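You operate a simulated robot arm through the tools that you are given. There is no shell and no other tool. Be economical: measure what you need, move in short steps, check, and stop when the job is done.

Carry out the task below with a simulated robot arm. There is one attempt and no reset: what you move stays moved.

TASK
The three jars stand in the wrong holes of the rack: put each into the hole with its name.

It is judged by the outcome, as a careful person would: the job done as asked, and still so three seconds after it is handed in. It fails if anything else is knocked over, pushed out of place, dropped, spilled or broken.

THE ROBOT
A 7-joint arm with a two-finger parallel gripper, fixed in place. Base frame: the origin is at the foot of the arm, x ahead of it, y to its left, z up; the work surface is at about z = 900. Lengths are in mm, angles in rad, forces in N, time in s.
With the tool pointing down near the work surface it reaches from about 240 to 680 mm from the base axis. Its first joint turns from -1.152 to 1.152 rad. Payload 2.4 kg.
Tool frame: the origin (TCP) lies between the finger pads and is the grasp point; the fingertips stand 30 mm ahead of it; z points along the fingers, y is the line along which they close. The gripper opens to 94 mm. The fingers are 28 mm wide and 10 mm thick; the gripper's body (50 by 96 mm) begins 55 mm behind the TCP.
Orientation is told as [roll, pitch, yaw] about the base's x, y, z axes, in that order, counted from this pose: with the fingers straight down and closing along the base's y, the tool's x points along the base's -x, its y along +y and its z along -z.

THE INTERFACE
- The arm moves only by the tool drive_tool. Its argument "moves" is a list of rows, each a list of 6 numbers: the shift along the tool's x, y, z in mm, then the turn, a rotation vector about the tool's x, y, z in rad. In form: [[dx, dy, dz, rx, ry, rz], ...]. A call has 1 to 10 rows; each row is the pose to reach, as a shift and turn from the pose commanded when the call began, along the tool's axes at that moment. "fingers" is the opening, from 0 (shut) to 1 (fully open), set as the call begins (left out, the last holds). A row lasts 0.2 s, in which the tool goes at most 50 mm and 0.15 rad; a call with a longer step from one row to the next is refused whole, and so is a gripper value outside its range. A pose out of reach is approached as far as the arm can. The call stops where the force on the tool passes 70 N (or 10 N more than at its start, if that is more) or the arm is blocked; 0.2 s more then pass. The fingers move at their own pace (about 153 mm/s each) and stop on an object; they squeeze with about 29 N. The grip force told is the motor's: it shows also when the fingers shut on nothing. Time passes only in rows, and 0.2 s behind the last, so rows that repeat a pose let the fingers close. It gives the time, the measured TCP pose, the force on the tool (base axes), the opening and the grip force at its end, in the units of the frame above (readings bear some noise).
- Cameras (640 x 400 px; columns grow to the right, rows downward): "scene" is fixed at [22.6, 451, 1468.1]; the picture's right is [-0.88, -0.48, 0.00], its down [-0.15, 0.27, -0.95] and it looks along [0.45, -0.83, -0.31] (base axes); focal length 314 px, centre (320, 200). "wrist" rides on the gripper at [-37, 0, -58] in the tool frame; the picture's right is [0.00, -1.00, 0.00], its down [0.97, 0.00, -0.24] and it looks along [0.24, 0.00, 0.97] (tool axes); focal length 218 px, centre (320, 200).
- grab_frame(camera): a new picture of that camera. No time passes.
- pixel_to_xyz(camera, pixels): for up to 12 pixels [column, row] of the newest picture of that camera ("zoom" is the newest enlarged one), the place [x, y, z] in the base frame of the surface seen there, good to about 2 mm, but the place of the scene camera against the robot may be out by one fixed shift of up to 12 mm in any direction. No time passes.
- close_up(camera, box): a new picture of the part [left, top, right, bottom] of that camera's present view, enlarged. No time passes.
- close_job(): hands the job in; it is judged then, once.

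Work in short steps. Measure before you move; look again where a grasp or a placing could have gone wrong, and mend it. You have 80 turns and 38 pictures in all, the two below and enlarged ones among them. Open the gripper and draw the arm clear of the work before you hand the job in, unless the task says otherwise; then end with one line.

The tools are called by a JSON object that holds its "name" and its "arguments". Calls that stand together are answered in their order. drive_tool: Moves the arm, as the interface text tells. Its arguments: {"type":"object","properties":{"moves":{"type":"array"},"fingers":{"type":"number"}},"required":["moves"]} The other tools are called the same way: grab_frame (camera) takes a picture; pixel_to_xyz (camera, pixels) gives the place of the surface under pixels of a picture; close_up (camera, box) takes an enlarged picture of a part of a camera's view; close_job () hands the job in.

At the start:

```text
t: 0.0
tool_pos: [338.6, -264.5, 1272.9]
ee_rot: [0.0, -0.001, 0.001]
wrist_force: [0.4, -0.1, 0.3]
grip_width: 93.9
finger_force: 0.0
```

scene: 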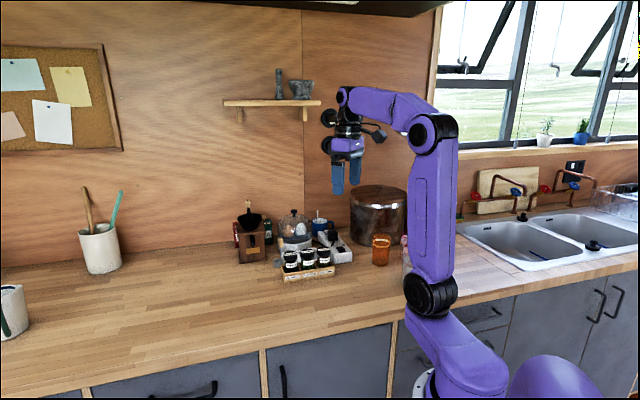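
wrist: 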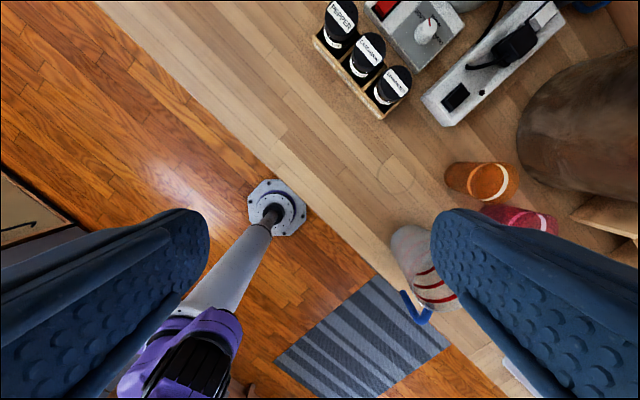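

The rack shows in the wrist view near (365,60) and in the scene near (307,262). I zoom in on both.

{"name": "close_up", "arguments": {"camera": "scene", "box": [260, 200, 360, 290]}}

{"name": "close_up", "arguments": {"camera": "wrist", "box": [290, 0, 450, 130]}}

```text
4.44 times, centred on (310, 245) of scene
```

zoom: 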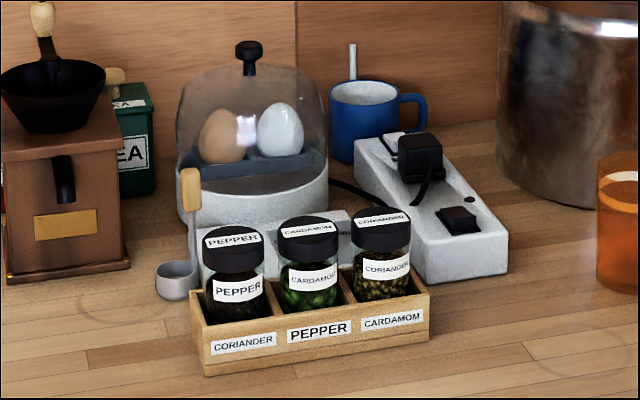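

```text
3.08 times, centred on (370, 65) of wrist
```

zoom: 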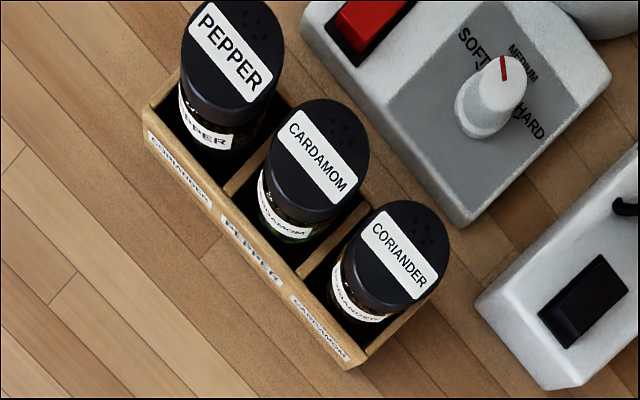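

The holes from left to right are CORIANDER, PEPPER, CARDAMOM, and they hold PEPPER, CARDAMOM, CORIANDER. It is a cycle, so one jar has to be set aside. I measure the lids and rack in the wrist zoom.

{"name": "pixel_to_xyz", "arguments": {"camera": "zoom", "pixels": [[232, 50], [320, 155], [400, 255], [145, 110], [345, 367], [428, 295], [462, 222], [480, 300], [250, 205], [200, 300], [545, 385], [232, 185]]}}

```text
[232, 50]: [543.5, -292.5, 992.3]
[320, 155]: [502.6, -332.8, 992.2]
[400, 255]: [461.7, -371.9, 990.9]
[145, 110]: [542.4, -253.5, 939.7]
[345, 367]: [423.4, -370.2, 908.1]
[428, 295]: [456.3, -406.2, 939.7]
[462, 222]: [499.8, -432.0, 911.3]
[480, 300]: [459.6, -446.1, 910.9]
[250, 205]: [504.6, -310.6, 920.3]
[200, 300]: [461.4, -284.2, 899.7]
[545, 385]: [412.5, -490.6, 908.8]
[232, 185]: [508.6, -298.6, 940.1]
```

Jars are about 57 mm apart along (-0.72,-0.70), lids at z≈992 and the rack top at 940. I move above the middle jar, turned so the fingers close across the row. I first check how tall the objects behind are.

{"name": "drive_tool", "arguments": {"moves": [[-27, -11, 19, 0, 0, -0.131], [-54, -22, 38, 0, 0, -0.262], [-81, -34, 57, 0, 0, -0.393], [-108, -45, 76, 0, 0, -0.524], [-136, -56, 95, 0, 0, -0.655], [-163, -68, 113, 0, 0, -0.785], [-163, -68, 113, 0, 0, -0.785]], "fingers": 1}}

{"name": "grab_frame", "arguments": {"camera": "wrist"}}

{"name": "close_up", "arguments": {"camera": "scene", "box": [260, 200, 360, 290]}}

```text
t: 1.6
tool_pos: [501.8, -330.2, 1160.1]
ee_rot: [0.0, 0.001, 0.788]
wrist_force: [-0.5, 0.0, 0.4]
grip_width: 94.1
finger_force: 0.1
```

```text
33 pictures are left
```

wrist: 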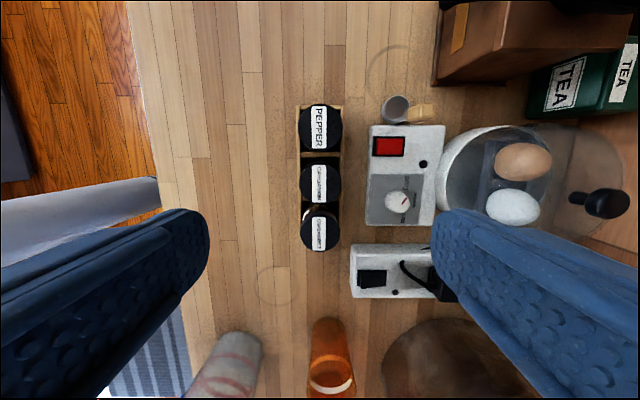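

```text
4.44 times, centred on (310, 245) of scene
```

zoom: 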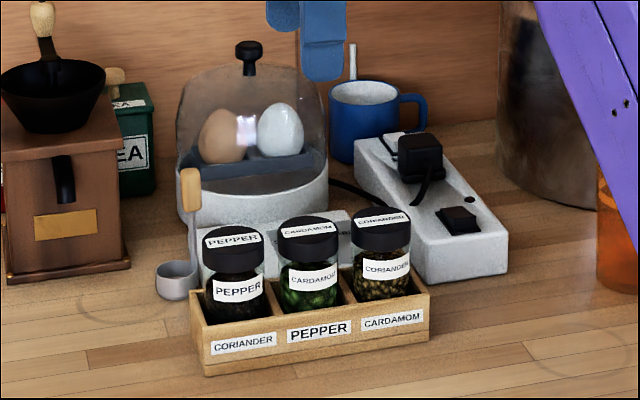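

The row now runs vertically in the wrist view, with lids at rows 128, 184 and 232. I measure lid edges, the objects behind and free counter space.

{"name": "pixel_to_xyz", "arguments": {"camera": "wrist", "pixels": [[320, 128], [320, 182], [320, 231], [302, 182], [338, 182], [400, 135], [420, 185], [445, 190], [480, 130], [600, 200], [415, 110], [250, 185]]}}

{"name": "close_up", "arguments": {"camera": "wrist", "box": [280, 90, 440, 260]}}

```text
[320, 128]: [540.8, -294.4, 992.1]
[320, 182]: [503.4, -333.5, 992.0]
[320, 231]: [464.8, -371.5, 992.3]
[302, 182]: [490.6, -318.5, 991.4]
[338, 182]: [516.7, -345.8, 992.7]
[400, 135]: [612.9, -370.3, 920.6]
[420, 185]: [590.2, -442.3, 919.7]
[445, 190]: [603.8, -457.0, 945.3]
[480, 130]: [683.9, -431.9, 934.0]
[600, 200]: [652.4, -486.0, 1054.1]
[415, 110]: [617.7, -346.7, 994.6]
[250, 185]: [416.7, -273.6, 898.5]
```

```text
2.35 times, centred on (360, 175) of wrist
```

zoom: 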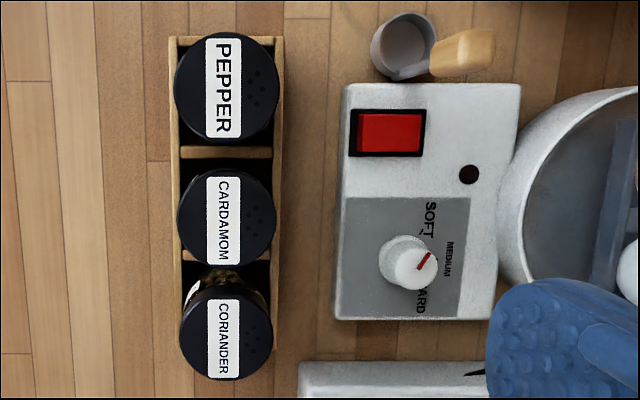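

{"name": "pixel_to_xyz", "arguments": {"camera": "zoom", "pixels": [[171, 40], [280, 40], [174, 152], [278, 152], [225, 152], [176, 255], [273, 245], [274, 262], [225, 40], [225, 85], [228, 215], [228, 330]]}}

```text
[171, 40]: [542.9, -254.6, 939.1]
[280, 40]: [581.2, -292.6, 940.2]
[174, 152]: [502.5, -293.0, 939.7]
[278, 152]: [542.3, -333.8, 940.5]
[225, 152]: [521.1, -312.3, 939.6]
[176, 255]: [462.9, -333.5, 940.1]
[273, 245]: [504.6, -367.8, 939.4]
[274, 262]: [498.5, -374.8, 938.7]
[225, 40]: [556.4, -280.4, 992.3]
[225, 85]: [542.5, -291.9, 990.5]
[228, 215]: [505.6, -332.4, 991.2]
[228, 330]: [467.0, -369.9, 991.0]
```

Hole centres come out as left (541.6,-292.5), middle (502,-333), right (462,-373.4). I move over the coriander jar and part of the way down.

{"name": "drive_tool", "arguments": {"moves": [[27, -1, 20, 0, 0, 0], [55, -2, 50, 0, 0, 0], [55, -2, 95, 0, 0, 0], [55, -2, 120, 0, 0, 0], [55, -2, 120, 0, 0, 0]], "fingers": 1}}

{"name": "grab_frame", "arguments": {"camera": "wrist"}}

```text
t: 2.8
tool_pos: [462.7, -372.8, 1037.8]
ee_rot: [0.0, 0.0, 0.786]
wrist_force: [0.1, -0.9, 0.2]
grip_width: 94.2
finger_force: 0.0
```

```text
30 pictures are left
```

wrist: 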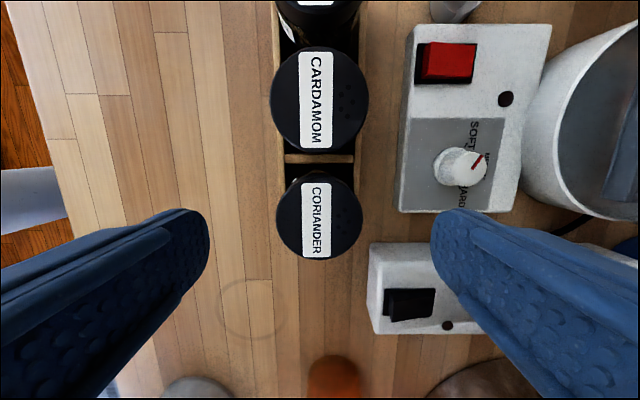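

I measure the coriander lid again from here, plus the power strip height next to the right finger.

{"name": "pixel_to_xyz", "arguments": {"camera": "wrist", "pixels": [[318, 218], [318, 260], [278, 218], [361, 218], [318, 100], [405, 300], [448, 325], [290, 165], [320, 158], [412, 240]]}}

```text
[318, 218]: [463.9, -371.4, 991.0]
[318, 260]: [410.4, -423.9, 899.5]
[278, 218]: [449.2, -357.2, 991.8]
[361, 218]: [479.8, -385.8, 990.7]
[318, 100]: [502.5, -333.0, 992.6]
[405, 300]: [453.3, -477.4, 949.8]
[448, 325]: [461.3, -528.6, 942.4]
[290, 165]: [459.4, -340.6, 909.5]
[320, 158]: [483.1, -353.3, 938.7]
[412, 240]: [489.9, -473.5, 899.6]
```

The power strip is at z≈942–950 nearby, so I'll use a narrower opening (~66 mm). I check its nearest corner.

{"name": "pixel_to_xyz", "arguments": {"camera": "wrist", "pixels": [[374, 248], [374, 325], [385, 248], [395, 290], [420, 248], [440, 250]]}}

{"name": "drive_tool", "arguments": {"moves": [[0, 0, 0, 0, 0, 0], [0, 0, 0, 0, 0, 0]], "fingers": 0.7}}

```text
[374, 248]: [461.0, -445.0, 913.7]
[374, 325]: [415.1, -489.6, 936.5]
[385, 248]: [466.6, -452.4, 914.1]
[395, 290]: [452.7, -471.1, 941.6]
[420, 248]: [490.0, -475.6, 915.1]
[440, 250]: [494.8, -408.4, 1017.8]
```

```text
t: 3.4
tool_pos: [463.4, -372.9, 1039.4]
ee_rot: [0.001, 0.0, 0.786]
wrist_force: [0.0, 0.6, -0.3]
grip_width: 65.8
finger_force: 0.1
```

The strip is over 50 mm away, which is clear. I go down to z≈978.

{"name": "drive_tool", "arguments": {"moves": [[-1, 0, 25, 0, 0, 0], [-1, 0, 45, 0, 0, 0], [-1, 0, 62, 0, 0, 0], [-1, 0, 62, 0, 0, 0]]}}

{"name": "drive_tool", "arguments": {"moves": [[0, 0, 0, 0, 0, 0], [0, 0, 0, 0, 0, 0], [0, 0, 0, 0, 0, 0]], "fingers": 0.2}}

```text
t: 4.4
tool_pos: [464.8, -373.2, 975.9]
ee_rot: [-0.001, 0.0, 0.786]
wrist_force: [-0.2, 0.8, -0.4]
grip_width: 65.8
finger_force: 0.1
```

```text
t: 5.2
tool_pos: [464.0, -372.6, 976.0]
ee_rot: [0.0, 0.0, 0.785]
wrist_force: [-0.9, -0.2, 0.4]
grip_width: 43.9
finger_force: 28.8
```

Gripped at 43.9 mm. I lift slowly by 25 mm first to check nothing binds, then up to clear the rack.

{"name": "drive_tool", "arguments": {"moves": [[0, 0, -10, 0, 0, 0], [0, 0, -25, 0, 0, 0], [0, 0, -50, 0, 0, 0], [0, 0, -80, 0, 0, 0], [0, 0, -110, 0, 0, 0], [0, 0, -110, 0, 0, 0]]}}

{"name": "grab_frame", "arguments": {"camera": "scene"}}

{"name": "close_up", "arguments": {"camera": "scene", "box": [260, 200, 360, 290]}}

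```text
t: 6.6
tool_pos: [464.4, -373.8, 1088.1]
ee_rot: [0.0, 0.0, 0.785]
wrist_force: [0.2, -0.4, -1.9]
grip_width: 43.7
finger_force: 28.8
```

```text
29 pictures are left
```

scene: 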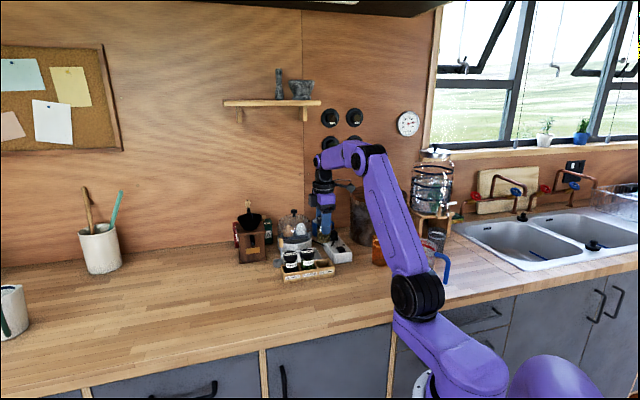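

```text
4.44 times, centred on (310, 245) of scene
```

zoom: 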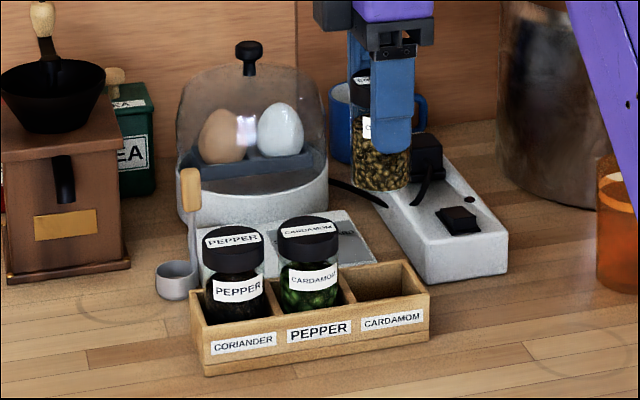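

The jar is held cleanly at zoom (380,140). I measure its bottom and the empty hole floor so I know the setting-down height.

{"name": "pixel_to_xyz", "arguments": {"camera": "zoom", "pixels": [[378, 187], [380, 180], [370, 165], [362, 72], [308, 230], [232, 240], [425, 290], [385, 292], [375, 285], [480, 350], [430, 318], [365, 278]]}}

```text
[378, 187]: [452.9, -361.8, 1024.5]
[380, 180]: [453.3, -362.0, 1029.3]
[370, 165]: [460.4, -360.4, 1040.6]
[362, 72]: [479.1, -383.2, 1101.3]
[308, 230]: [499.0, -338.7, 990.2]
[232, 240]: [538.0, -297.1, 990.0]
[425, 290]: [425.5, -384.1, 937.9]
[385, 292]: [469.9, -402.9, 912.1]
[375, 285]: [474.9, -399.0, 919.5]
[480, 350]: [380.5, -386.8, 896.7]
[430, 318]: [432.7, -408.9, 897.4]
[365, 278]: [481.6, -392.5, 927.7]
```

Jar bottom is ~67 mm below the TCP, so on the counter the TCP should be ≈966. I carry it to the free spot in front (415,-262) and lower to just above the counter.

{"name": "drive_tool", "arguments": {"moves": [[0, 40, 0, 0, 0, 0], [-15, 80, 0, 0, 0, 0], [-45, 114, 0, 0, 0, 0], [-45, 114, 40, 0, 0, 0], [-45, 114, 80, 0, 0, 0], [-45, 114, 105, 0, 0, 0], [-45, 114, 115, 0, 0, 0], [-45, 114, 115, 0, 0, 0]]}}

{"name": "grab_frame", "arguments": {"camera": "wrist"}}

{"name": "close_up", "arguments": {"camera": "scene", "box": [260, 200, 360, 290]}}

```text
t: 8.4
tool_pos: [414.2, -259.1, 973.1]
ee_rot: [-0.001, 0.0, 0.786]
wrist_force: [-0.1, 0.3, -1.3]
grip_width: 43.4
finger_force: 28.8
```

```text
27 pictures are left
```

wrist: 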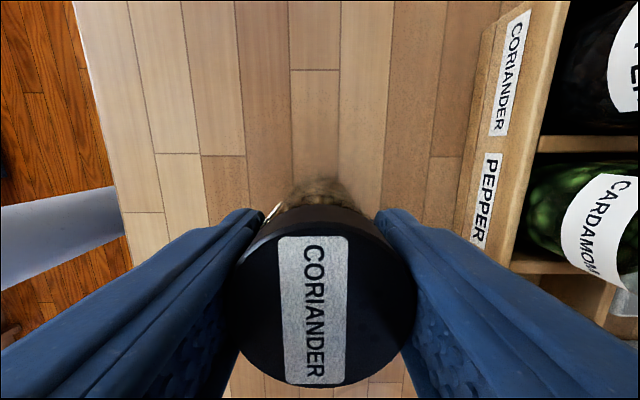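

```text
4.44 times, centred on (310, 245) of scene
```

zoom: 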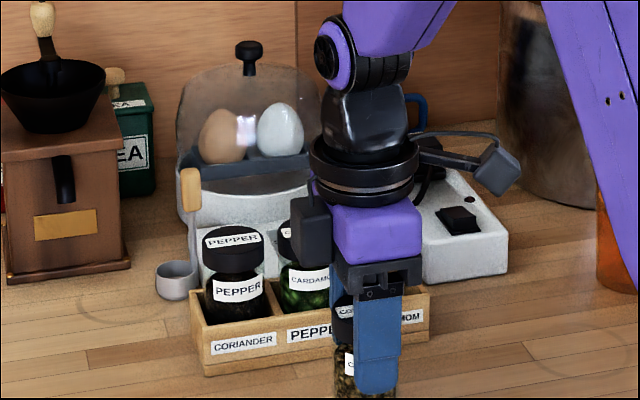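

I lower in small steps until the jar touches the counter, watching the force.

{"name": "drive_tool", "arguments": {"moves": [[0, 0, 2, 0, 0, 0], [0, 0, 4, 0, 0, 0], [0, 0, 5, 0, 0, 0], [0, 0, 5, 0, 0, 0]]}}

```text
t: 9.4
tool_pos: [415.5, -258.8, 968.4]
ee_rot: [0.0, 0.0, 0.786]
wrist_force: [0.2, -0.9, -1.1]
grip_width: 43.6
finger_force: 29.3
```

{"name": "drive_tool", "arguments": {"moves": [[0, 0, 1, 0, 0, 0], [0, 0, 2, 0, 0, 0], [0, 0, 2, 0, 0, 0]]}}

```text
t: 10.2
tool_pos: [415.5, -259.6, 966.6]
ee_rot: [-0.002, 0.001, 0.786]
wrist_force: [-3.5, 3.6, 19.9]
grip_width: 43.7
finger_force: 29.0
```

Contact (20 N up). I ease up 1 mm, release to a 66 mm opening, and rise.

{"name": "drive_tool", "arguments": {"moves": [[0, 0, -0.7, 0, 0, 0], [0, 0, -0.7, 0, 0, 0]]}}

{"name": "drive_tool", "arguments": {"moves": [[0, 0, 0, 0, 0, 0], [0, 0, 0, 0, 0, 0], [0, 0, -20, 0, 0, 0], [0, 0, -60, 0, 0, 0], [0, 0, -100, 0, 0, 0], [0, 0, -100, 0, 0, 0]], "fingers": 0.7}}

{"name": "grab_frame", "arguments": {"camera": "wrist"}}

```text
t: 10.8
tool_pos: [416.2, -259.5, 965.0]
ee_rot: [-0.003, 0.0, 0.785]
wrist_force: [1.3, 2.1, 10.0]
grip_width: 43.7
finger_force: 28.8
```

```text
t: 12.2
tool_pos: [416.5, -258.2, 1066.0]
ee_rot: [-0.001, -0.001, 0.785]
wrist_force: [-0.1, 0.0, 0.3]
grip_width: 65.9
finger_force: 0.1
```

```text
25 pictures are left
```

wrist: 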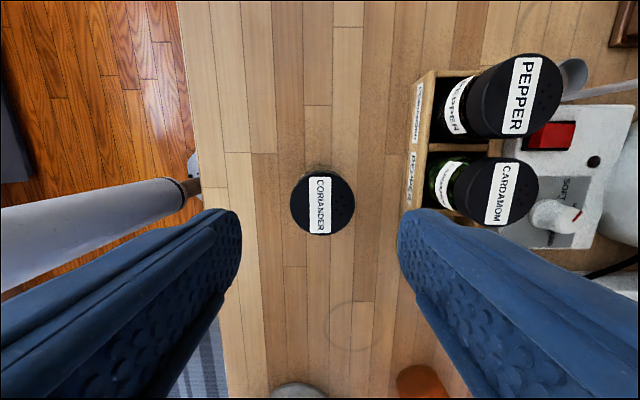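

Coriander stands upright on the counter. Next, cardamom at (503,-333): I move over it and down to z≈976.

{"name": "drive_tool", "arguments": {"moves": [[-3, -40, 0, 0, 0, 0], [-6, -80, 0, 0, 0, 0], [-9, -113.5, 0, 0, 0, 0], [-9, -113.5, 0, 0, 0, 0], [-9, -113.5, 30, 0, 0, 0], [-9, -113.5, 30, 0, 0, 0]]}}

{"name": "grab_frame", "arguments": {"camera": "wrist"}}

```text
t: 13.6
tool_pos: [503.3, -330.9, 1035.7]
ee_rot: [-0.002, -0.001, 0.785]
wrist_force: [0.6, 0.4, 0.3]
grip_width: 65.6
finger_force: 0.1
```

```text
24 pictures are left
```

wrist: 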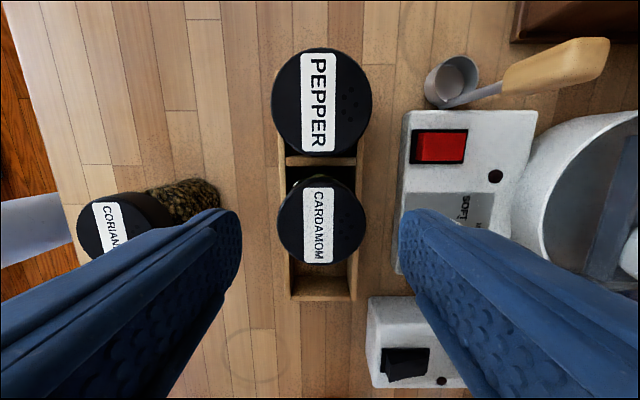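

Aligned: the cardamom lid is at (320,219). I measure the lid and the empty right hole's edges for the placing.

{"name": "pixel_to_xyz", "arguments": {"camera": "wrist", "pixels": [[320, 219], [279, 219], [364, 219], [319, 100], [292, 285], [354, 285], [322, 298], [294, 297], [354, 297], [320, 275], [286, 161], [358, 161]]}}

{"name": "drive_tool", "arguments": {"moves": [[0, 0, 20, 0, 0, 0], [0, 0, 40, 0, 0, 0], [0, 0, 60, 0, 0, 0], [0, 0, 60, 0, 0, 0]]}}

{"name": "drive_tool", "arguments": {"moves": [[0, 0, 0, 0, 0, 0], [0, 0, 0, 0, 0, 0], [0, 0, 0, 0, 0, 0]], "fingers": 0.2}}

```text
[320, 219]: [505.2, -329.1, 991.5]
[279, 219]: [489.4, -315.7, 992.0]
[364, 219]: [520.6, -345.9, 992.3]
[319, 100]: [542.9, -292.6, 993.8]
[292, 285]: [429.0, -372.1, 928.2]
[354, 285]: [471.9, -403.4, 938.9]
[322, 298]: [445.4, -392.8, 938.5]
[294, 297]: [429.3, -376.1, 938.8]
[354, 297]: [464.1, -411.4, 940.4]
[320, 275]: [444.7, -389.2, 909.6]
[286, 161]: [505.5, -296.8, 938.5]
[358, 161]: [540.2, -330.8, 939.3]
```

```text
t: 14.6
tool_pos: [501.3, -332.4, 976.1]
ee_rot: [0.0, 0.001, 0.785]
wrist_force: [0.3, 0.0, 1.3]
grip_width: 65.7
finger_force: 0.1
```

```text
t: 15.4
tool_pos: [500.9, -332.1, 976.1]
ee_rot: [-0.001, 0.001, 0.785]
wrist_force: [0.1, 1.2, 0.3]
grip_width: 43.3
finger_force: 29.5
```

Gripped. I lift, shift one pitch (56.6 mm) right along the row, and hover above the CARDAMOM hole.

{"name": "drive_tool", "arguments": {"moves": [[0, 0, -10, 0, 0, 0], [0, 0, -30, 0, 0, 0], [0, 0, -60, 0, 0, 0], [0, 0, -60, 0, 0, 0], [28, 0, -60, 0, 0, 0], [56.6, -0.6, -60, 0, 0, 0], [56.6, -0.6, -40, 0, 0, 0], [56.6, -0.6, -40, 0, 0, 0]]}}

{"name": "close_up", "arguments": {"camera": "scene", "box": [260, 200, 360, 290]}}

{"name": "grab_frame", "arguments": {"camera": "wrist"}}

```text
t: 17.2
tool_pos: [463.1, -373.3, 1018.3]
ee_rot: [0.0, 0.0, 0.785]
wrist_force: [-0.5, 0.0, -1.5]
grip_width: 43.5
finger_force: 29.5
```

```text
4.44 times, centred on (310, 245) of scene
```

zoom: 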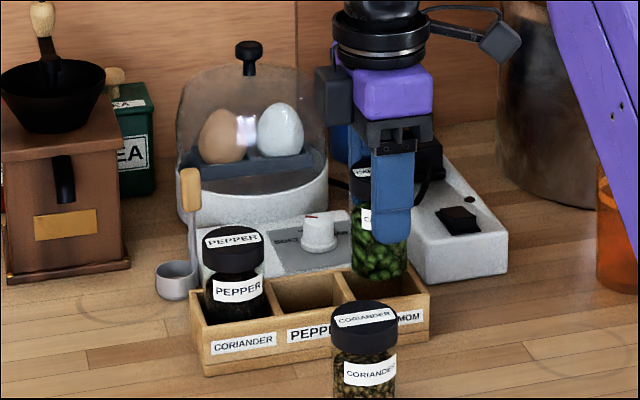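

```text
22 pictures are left
```

wrist: 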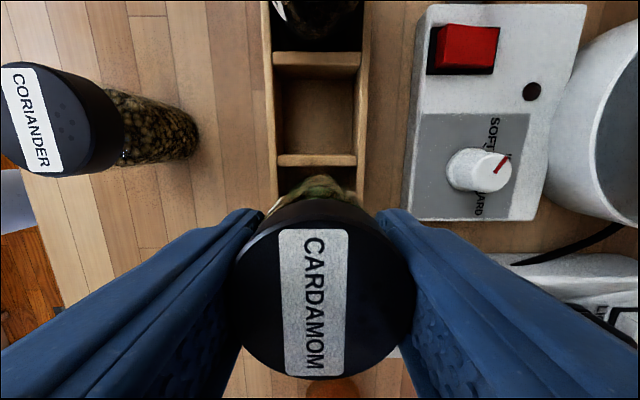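

The jar is centred over the right hole. Before lowering I measure the visible middle hole to verify hole centres and clearance.

{"name": "pixel_to_xyz", "arguments": {"camera": "wrist", "pixels": [[317, 58], [317, 65], [317, 156], [317, 164], [269, 110], [273, 110], [357, 110], [362, 110], [367, 110], [315, 110], [280, 163], [353, 160]]}}

```text
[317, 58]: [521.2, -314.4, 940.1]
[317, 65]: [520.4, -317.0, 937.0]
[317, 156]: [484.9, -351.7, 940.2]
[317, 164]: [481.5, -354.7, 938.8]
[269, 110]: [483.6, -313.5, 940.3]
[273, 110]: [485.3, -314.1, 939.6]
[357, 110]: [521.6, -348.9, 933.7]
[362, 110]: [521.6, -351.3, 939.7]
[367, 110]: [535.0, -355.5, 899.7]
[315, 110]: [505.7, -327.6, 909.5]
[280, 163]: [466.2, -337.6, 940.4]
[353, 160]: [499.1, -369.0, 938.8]
```

The right hole centre is (463.5,-373.3) and the tool is at (463.1,-373.3). I lower to just above the hole floor.

{"name": "drive_tool", "arguments": {"moves": [[0, 0, 10, 0, 0, 0], [0, 0, 20, 0, 0, 0], [0, 0, 30, 0, 0, 0], [0, 0, 38, 0, 0, 0], [0, 0, 39.5, 0, 0, 0], [0, 0, 39.5, 0, 0, 0]]}}

```text
t: 18.6
tool_pos: [464.2, -374.0, 975.6]
ee_rot: [-0.001, -0.001, 0.783]
wrist_force: [0.6, -0.5, -1.9]
grip_width: 43.6
finger_force: 28.9
```

{"name": "drive_tool", "arguments": {"moves": [[0, 0, 0.7, 0, 0, 0], [0, 0, 0.7, 0, 0, 0]]}}

```text
t: 19.2
tool_pos: [463.5, -373.1, 977.5]
ee_rot: [-0.003, 0.0, 0.785]
wrist_force: [-1.5, 0.1, 11.0]
grip_width: 43.6
finger_force: 28.4
```

The jar touches the floor (11 N). I release and rise.

{"name": "drive_tool", "arguments": {"moves": [[0, 0, 0, 0, 0, 0], [0, 0, 0, 0, 0, 0], [0, 0, -20, 0, 0, 0], [0, 0, -60, 0, 0, 0], [0, 0, -60, 0, 0, 0], [-40, 0, -60, 0, 0, 0], [-80, 1, -60, 0, 0, 0], [-113, 1.2, -60, 0, 0, 0], [-113, 1.2, -60, 0, 0, 0]], "fingers": 0.7}}

{"name": "grab_frame", "arguments": {"camera": "wrist"}}

```text
t: 21.2
tool_pos: [540.7, -292.9, 1039.2]
ee_rot: [-0.001, 0.0, 0.784]
wrist_force: [-0.3, -0.4, 0.1]
grip_width: 66.0
finger_force: 0.0
```

```text
21 pictures are left
```

wrist: 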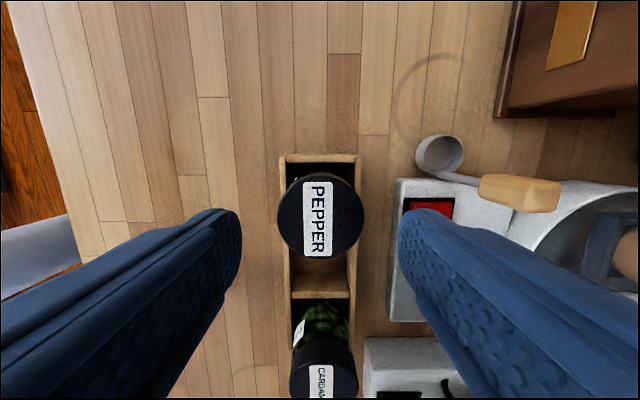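

Over pepper now. I check its lid position and the scoop handle's distance.

{"name": "pixel_to_xyz", "arguments": {"camera": "wrist", "pixels": [[320, 216], [279, 216], [363, 216], [485, 192], [550, 200], [318, 366], [318, 294]]}}

{"name": "close_up", "arguments": {"camera": "scene", "box": [260, 200, 360, 290]}}

```text
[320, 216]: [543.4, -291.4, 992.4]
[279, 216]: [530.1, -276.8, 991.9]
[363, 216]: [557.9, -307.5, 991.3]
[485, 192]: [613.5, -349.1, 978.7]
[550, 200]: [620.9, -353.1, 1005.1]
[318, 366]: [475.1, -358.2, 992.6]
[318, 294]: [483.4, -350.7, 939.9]
```

```text
4.44 times, centred on (310, 245) of scene
```

zoom: 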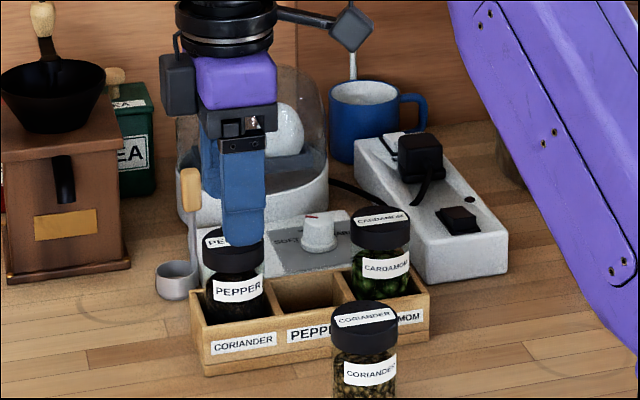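

Cardamom stands in its hole, and the handle is ~90 mm away. I lower onto pepper and grip.

{"name": "drive_tool", "arguments": {"moves": [[-1, 0, 20, 0, 0, 0], [-1, 0, 40, 0, 0, 0], [-1, 0, 60.5, 0, 0, 0], [-1, 0, 60.5, 0, 0, 0]]}}

{"name": "drive_tool", "arguments": {"moves": [[0, 0, 0, 0, 0, 0], [0, 0, 0, 0, 0, 0], [0, 0, 0, 0, 0, 0]], "fingers": 0.2}}

{"name": "drive_tool", "arguments": {"moves": [[0, 0, -10, 0, 0, 0], [0, 0, -30, 0, 0, 0], [0, 0, -60, 0, 0, 0], [0, 0, -60, 0, 0, 0], [28, 0, -60, 0, 0, 0], [56.2, -0.6, -60, 0, 0, 0], [56.2, -0.6, -45, 0, 0, 0], [56.2, -0.6, -45, 0, 0, 0]]}}

{"name": "close_up", "arguments": {"camera": "scene", "box": [260, 200, 360, 290]}}

{"name": "grab_frame", "arguments": {"camera": "wrist"}}

```text
t: 22.2
tool_pos: [540.8, -293.1, 976.4]
ee_rot: [0.0, 0.0, 0.785]
wrist_force: [-0.1, -0.2, -0.4]
grip_width: 65.8
finger_force: 0.0
```

```text
t: 23.0
tool_pos: [541.3, -293.3, 976.9]
ee_rot: [0.0, 0.001, 0.784]
wrist_force: [0.7, -0.2, 0.7]
grip_width: 43.7
finger_force: 29.0
```

```text
t: 24.8
tool_pos: [502.5, -332.5, 1019.3]
ee_rot: [0.001, 0.001, 0.787]
wrist_force: [-0.4, -0.4, -0.8]
grip_width: 43.9
finger_force: 29.5
```

```text
4.44 times, centred on (310, 245) of scene
```

zoom: 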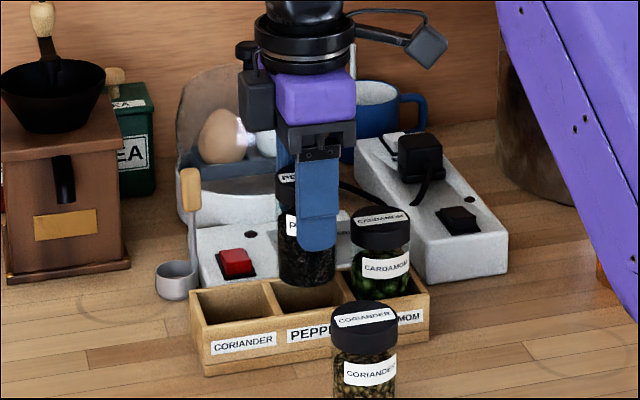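

```text
18 pictures are left
```

wrist: 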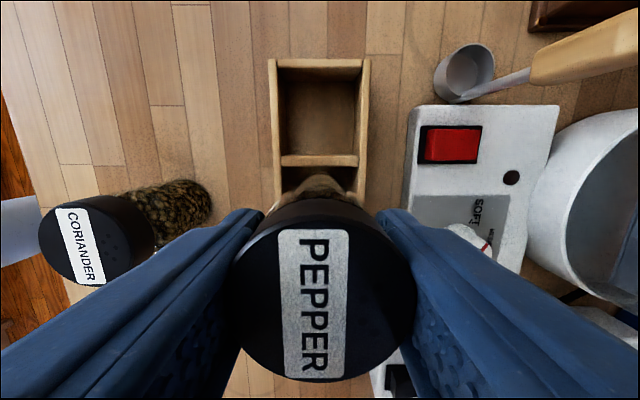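

Pepper hangs centred over the middle hole. I lower it in, and measure the now fully visible left hole.

{"name": "pixel_to_xyz", "arguments": {"camera": "wrist", "pixels": [[319, 61], [319, 67], [319, 157], [319, 163], [274, 110], [364, 110]]}}

{"name": "drive_tool", "arguments": {"moves": [[0, 0, 10, 0, 0, 0], [0, 0, 20, 0, 0, 0], [0, 0, 30, 0, 0, 0], [0, 0, 40, 0, 0, 0], [0, 0, 43.5, 0, 0, 0], [0, 0, 43.5, 0, 0, 0]]}}

```text
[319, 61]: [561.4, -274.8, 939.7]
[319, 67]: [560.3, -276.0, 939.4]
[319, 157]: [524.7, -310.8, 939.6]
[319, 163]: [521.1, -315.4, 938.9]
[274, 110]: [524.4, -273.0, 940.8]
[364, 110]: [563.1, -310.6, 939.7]
```

```text
t: 26.2
tool_pos: [503.8, -332.7, 977.2]
ee_rot: [0.0, 0.0, 0.785]
wrist_force: [0.3, -0.5, -1.2]
grip_width: 43.6
finger_force: 28.9
```

{"name": "drive_tool", "arguments": {"moves": [[0, 0, 1, 0, 0, 0], [0, 0, 1.5, 0, 0, 0], [0, 0, 1.5, 0, 0, 0]]}}

```text
t: 27.0
tool_pos: [502.8, -331.5, 976.6]
ee_rot: [0.002, -0.001, 0.786]
wrist_force: [-2.8, 1.8, 10.3]
grip_width: 43.5
finger_force: 29.4
```

Contact. I release, rise, and go back over the coriander jar at (415.5,-259).

{"name": "drive_tool", "arguments": {"moves": [[0, 0, 0, 0, 0, 0], [0, 0, 0, 0, 0, 0], [0, 0, -20, 0, 0, 0], [0, 0, -60, 0, 0, 0], [0, 0, -60, 0, 0, 0], [3, 40, -60, 0, 0, 0], [6, 80, -60, 0, 0, 0], [10, 113, -60, 0, 0, 0], [10, 113, -60, 0, 0, 0]], "fingers": 0.7}}

{"name": "grab_frame", "arguments": {"camera": "wrist"}}

```text
t: 29.0
tool_pos: [417.1, -257.6, 1035.8]
ee_rot: [-0.001, -0.001, 0.785]
wrist_force: [0.6, 0.9, 0.7]
grip_width: 65.8
finger_force: 0.2
```

```text
17 pictures are left
```

wrist: 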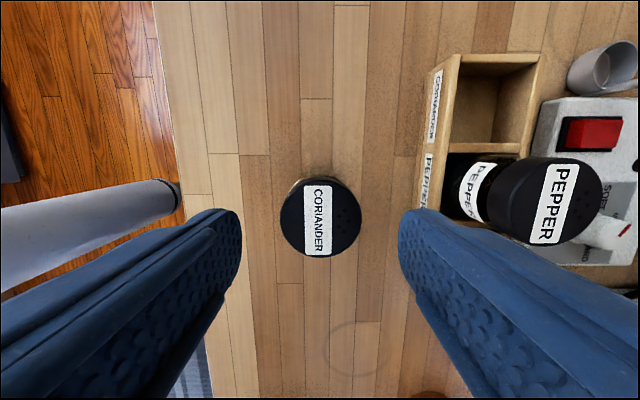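

Centred on coriander (320,216). I lower to z≈966 and grip.

{"name": "drive_tool", "arguments": {"moves": [[0, 0, 25, 0, 0, 0], [0, 0, 50, 0, 0, 0], [0, 0, 69, 0, 0, 0], [0, 0, 69, 0, 0, 0]]}}

{"name": "pixel_to_xyz", "arguments": {"camera": "wrist", "pixels": [[320, 216]]}}

{"name": "drive_tool", "arguments": {"moves": [[0, 0, 0, 0, 0, 0], [0, 0, 0, 0, 0, 0], [0, 0, 0, 0, 0, 0]], "fingers": 0.2}}

{"name": "drive_tool", "arguments": {"moves": [[0, 0, -20, 0, 0, 0], [0, 0, -60, 0, 0, 0], [0, 0, -100, 0, 0, 0], [0, 0, -120, 0, 0, 0], [0, 0, -120, 0, 0, 0]]}}

```text
t: 30.0
tool_pos: [418.0, -258.4, 967.8]
ee_rot: [-0.001, -0.001, 0.784]
wrist_force: [-0.9, -0.1, 0.9]
grip_width: 65.7
finger_force: 0.0
```

```text
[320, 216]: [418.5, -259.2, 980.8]
```

```text
t: 30.8
tool_pos: [417.2, -259.5, 967.2]
ee_rot: [0.001, 0.001, 0.784]
wrist_force: [-0.2, -0.9, 0.7]
grip_width: 44.0
finger_force: 28.6
```

```text
t: 32.0
tool_pos: [415.6, -258.5, 1087.1]
ee_rot: [0.001, -0.001, 0.786]
wrist_force: [0.6, 0.4, -0.9]
grip_width: 43.7
finger_force: 29.0
```

Lifted. I carry it to above the left (CORIANDER) hole: first along the row, then across.

{"name": "drive_tool", "arguments": {"moves": [[-33, 0, 0, 0, 0, 0], [-64.5, -20, 0, 0, 0, 0], [-64.5, -65, 0, 0, 0, 0], [-64.5, -112.5, 0, 0, 0, 0], [-64.5, -112.5, 0, 0, 0, 0], [-64.5, -112.5, 40, 0, 0, 0], [-64.5, -112.5, 63, 0, 0, 0], [-64.5, -112.5, 63, 0, 0, 0]]}}

{"name": "close_up", "arguments": {"camera": "scene", "box": [260, 200, 360, 290]}}

{"name": "close_up", "arguments": {"camera": "wrist", "box": [220, 100, 420, 400]}}

```text
t: 33.8
tool_pos: [543.9, -294.3, 1025.8]
ee_rot: [-0.001, -0.001, 0.786]
wrist_force: [-0.1, 0.1, -0.8]
grip_width: 43.5
finger_force: 29.1
```

```text
4.44 times, centred on (310, 245) of scene
```

zoom: 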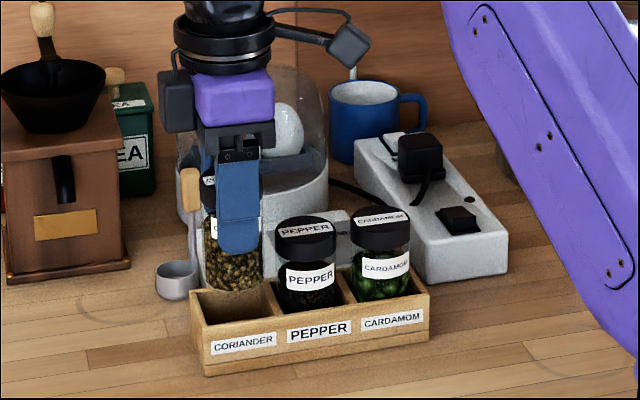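

```text
1.33 times, centred on (320, 250) of wrist
```

zoom: 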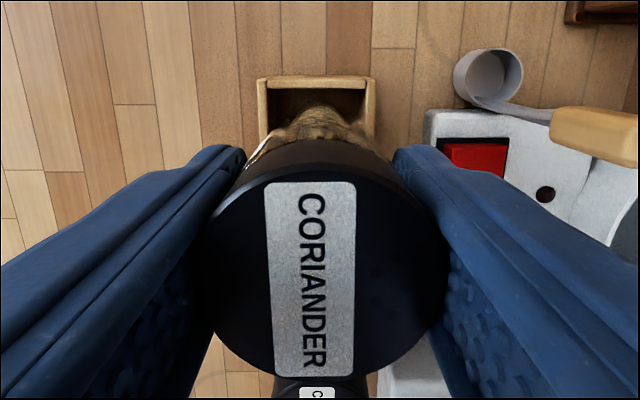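

Reading is about 2 mm too far back across the row versus centre (542.5,-292.5). I nudge +1.5 mm in tool y and re-read before lowering.

{"name": "drive_tool", "arguments": {"moves": [[0, 1.2, 5, 0, 0, 0], [0, 1.2, 5, 0, 0, 0]]}}

```text
t: 34.4
tool_pos: [543.3, -291.9, 1019.2]
ee_rot: [0.0, 0.0, 0.784]
wrist_force: [0.1, 0.4, -0.8]
grip_width: 43.6
finger_force: 29.1
```

{"name": "drive_tool", "arguments": {"moves": [[0.5, 0, 10, 0, 0, 0], [0.5, 0, 20, 0, 0, 0], [0.5, 0, 30, 0, 0, 0], [0.5, 0, 38, 0, 0, 0], [0.5, 0, 42, 0, 0, 0], [0.5, 0, 42, 0, 0, 0]]}}

```text
t: 35.8
tool_pos: [540.3, -293.1, 976.8]
ee_rot: [0.0, 0.0, 0.785]
wrist_force: [-0.4, -0.7, -1.3]
grip_width: 43.5
finger_force: 29.2
```

{"name": "drive_tool", "arguments": {"moves": [[0, 0, 0.7, 0, 0, 0], [0, 0, 1.2, 0, 0, 0], [0, 0, 1.2, 0, 0, 0]]}}

```text
t: 36.6
tool_pos: [540.4, -292.0, 976.6]
ee_rot: [0.0, 0.001, 0.784]
wrist_force: [-2.6, 3.0, 12.8]
grip_width: 43.6
finger_force: 29.1
```

Contact on the hole floor. I release, rise, and draw back towards the base side to clear the view.

{"name": "drive_tool", "arguments": {"moves": [[0, 0, 0, 0, 0, 0], [0, 0, 0, 0, 0, 0], [0, 0, -20, 0, 0, 0], [0, 0, -65, 0, 0, 0], [0, 0, -110, 0, 0, 0], [0, 0, -160, 0, 0, 0], [30, 35, -175, 0, 0, 0], [60, 70, -190, 0, 0, 0], [80, 105, -200, 0, 0, 0], [80, 105, -200, 0, 0, 0]], "fingers": 0.7}}

{"name": "close_up", "arguments": {"camera": "scene", "box": [260, 200, 360, 290]}}

{"name": "grab_frame", "arguments": {"camera": "wrist"}}

```text
t: 38.8
tool_pos: [408.3, -277.3, 1178.0]
ee_rot: [-0.001, 0.0, 0.786]
wrist_force: [-0.1, -1.0, 0.0]
grip_width: 65.7
finger_force: 0.1
```

```text
4.44 times, centred on (310, 245) of scene
```

zoom: 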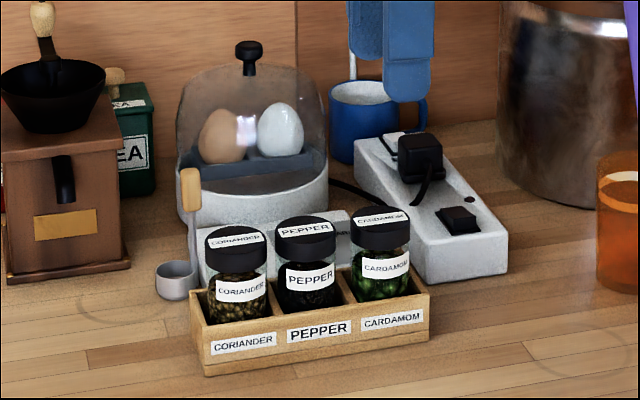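

```text
13 pictures are left
```

wrist: 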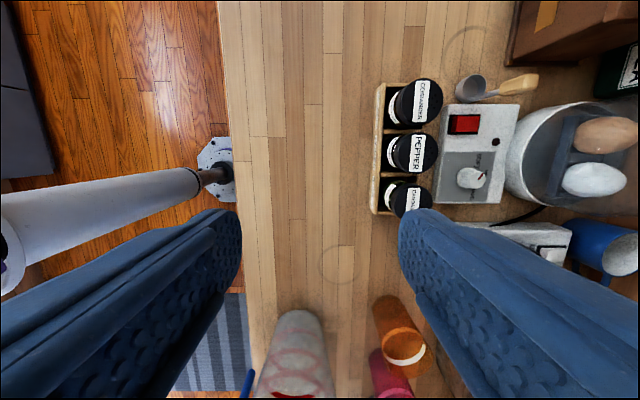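

All three jars stand upright in their named holes and nothing else has moved. I open the gripper fully, rise clear, and hand in.

{"name": "drive_tool", "arguments": {"moves": [[0, 0, -40, 0, 0, 0], [0, 0, -80, 0, 0, 0], [0, 0, -80, 0, 0, 0]], "fingers": 1}}

{"name": "close_job", "arguments": {}}

```text
t: 39.6
tool_pos: [408.7, -274.6, 1257.1]
ee_rot: [0.0, 0.0, 0.786]
wrist_force: [-0.3, 0.4, -0.2]
grip_width: 94.1
finger_force: 0.1
```

```text
The job is handed in.
```

The coriander, pepper and cardamom jars each stand upright in the hole with their name, nothing else in the final pictures was disturbed, and the job is handed in.
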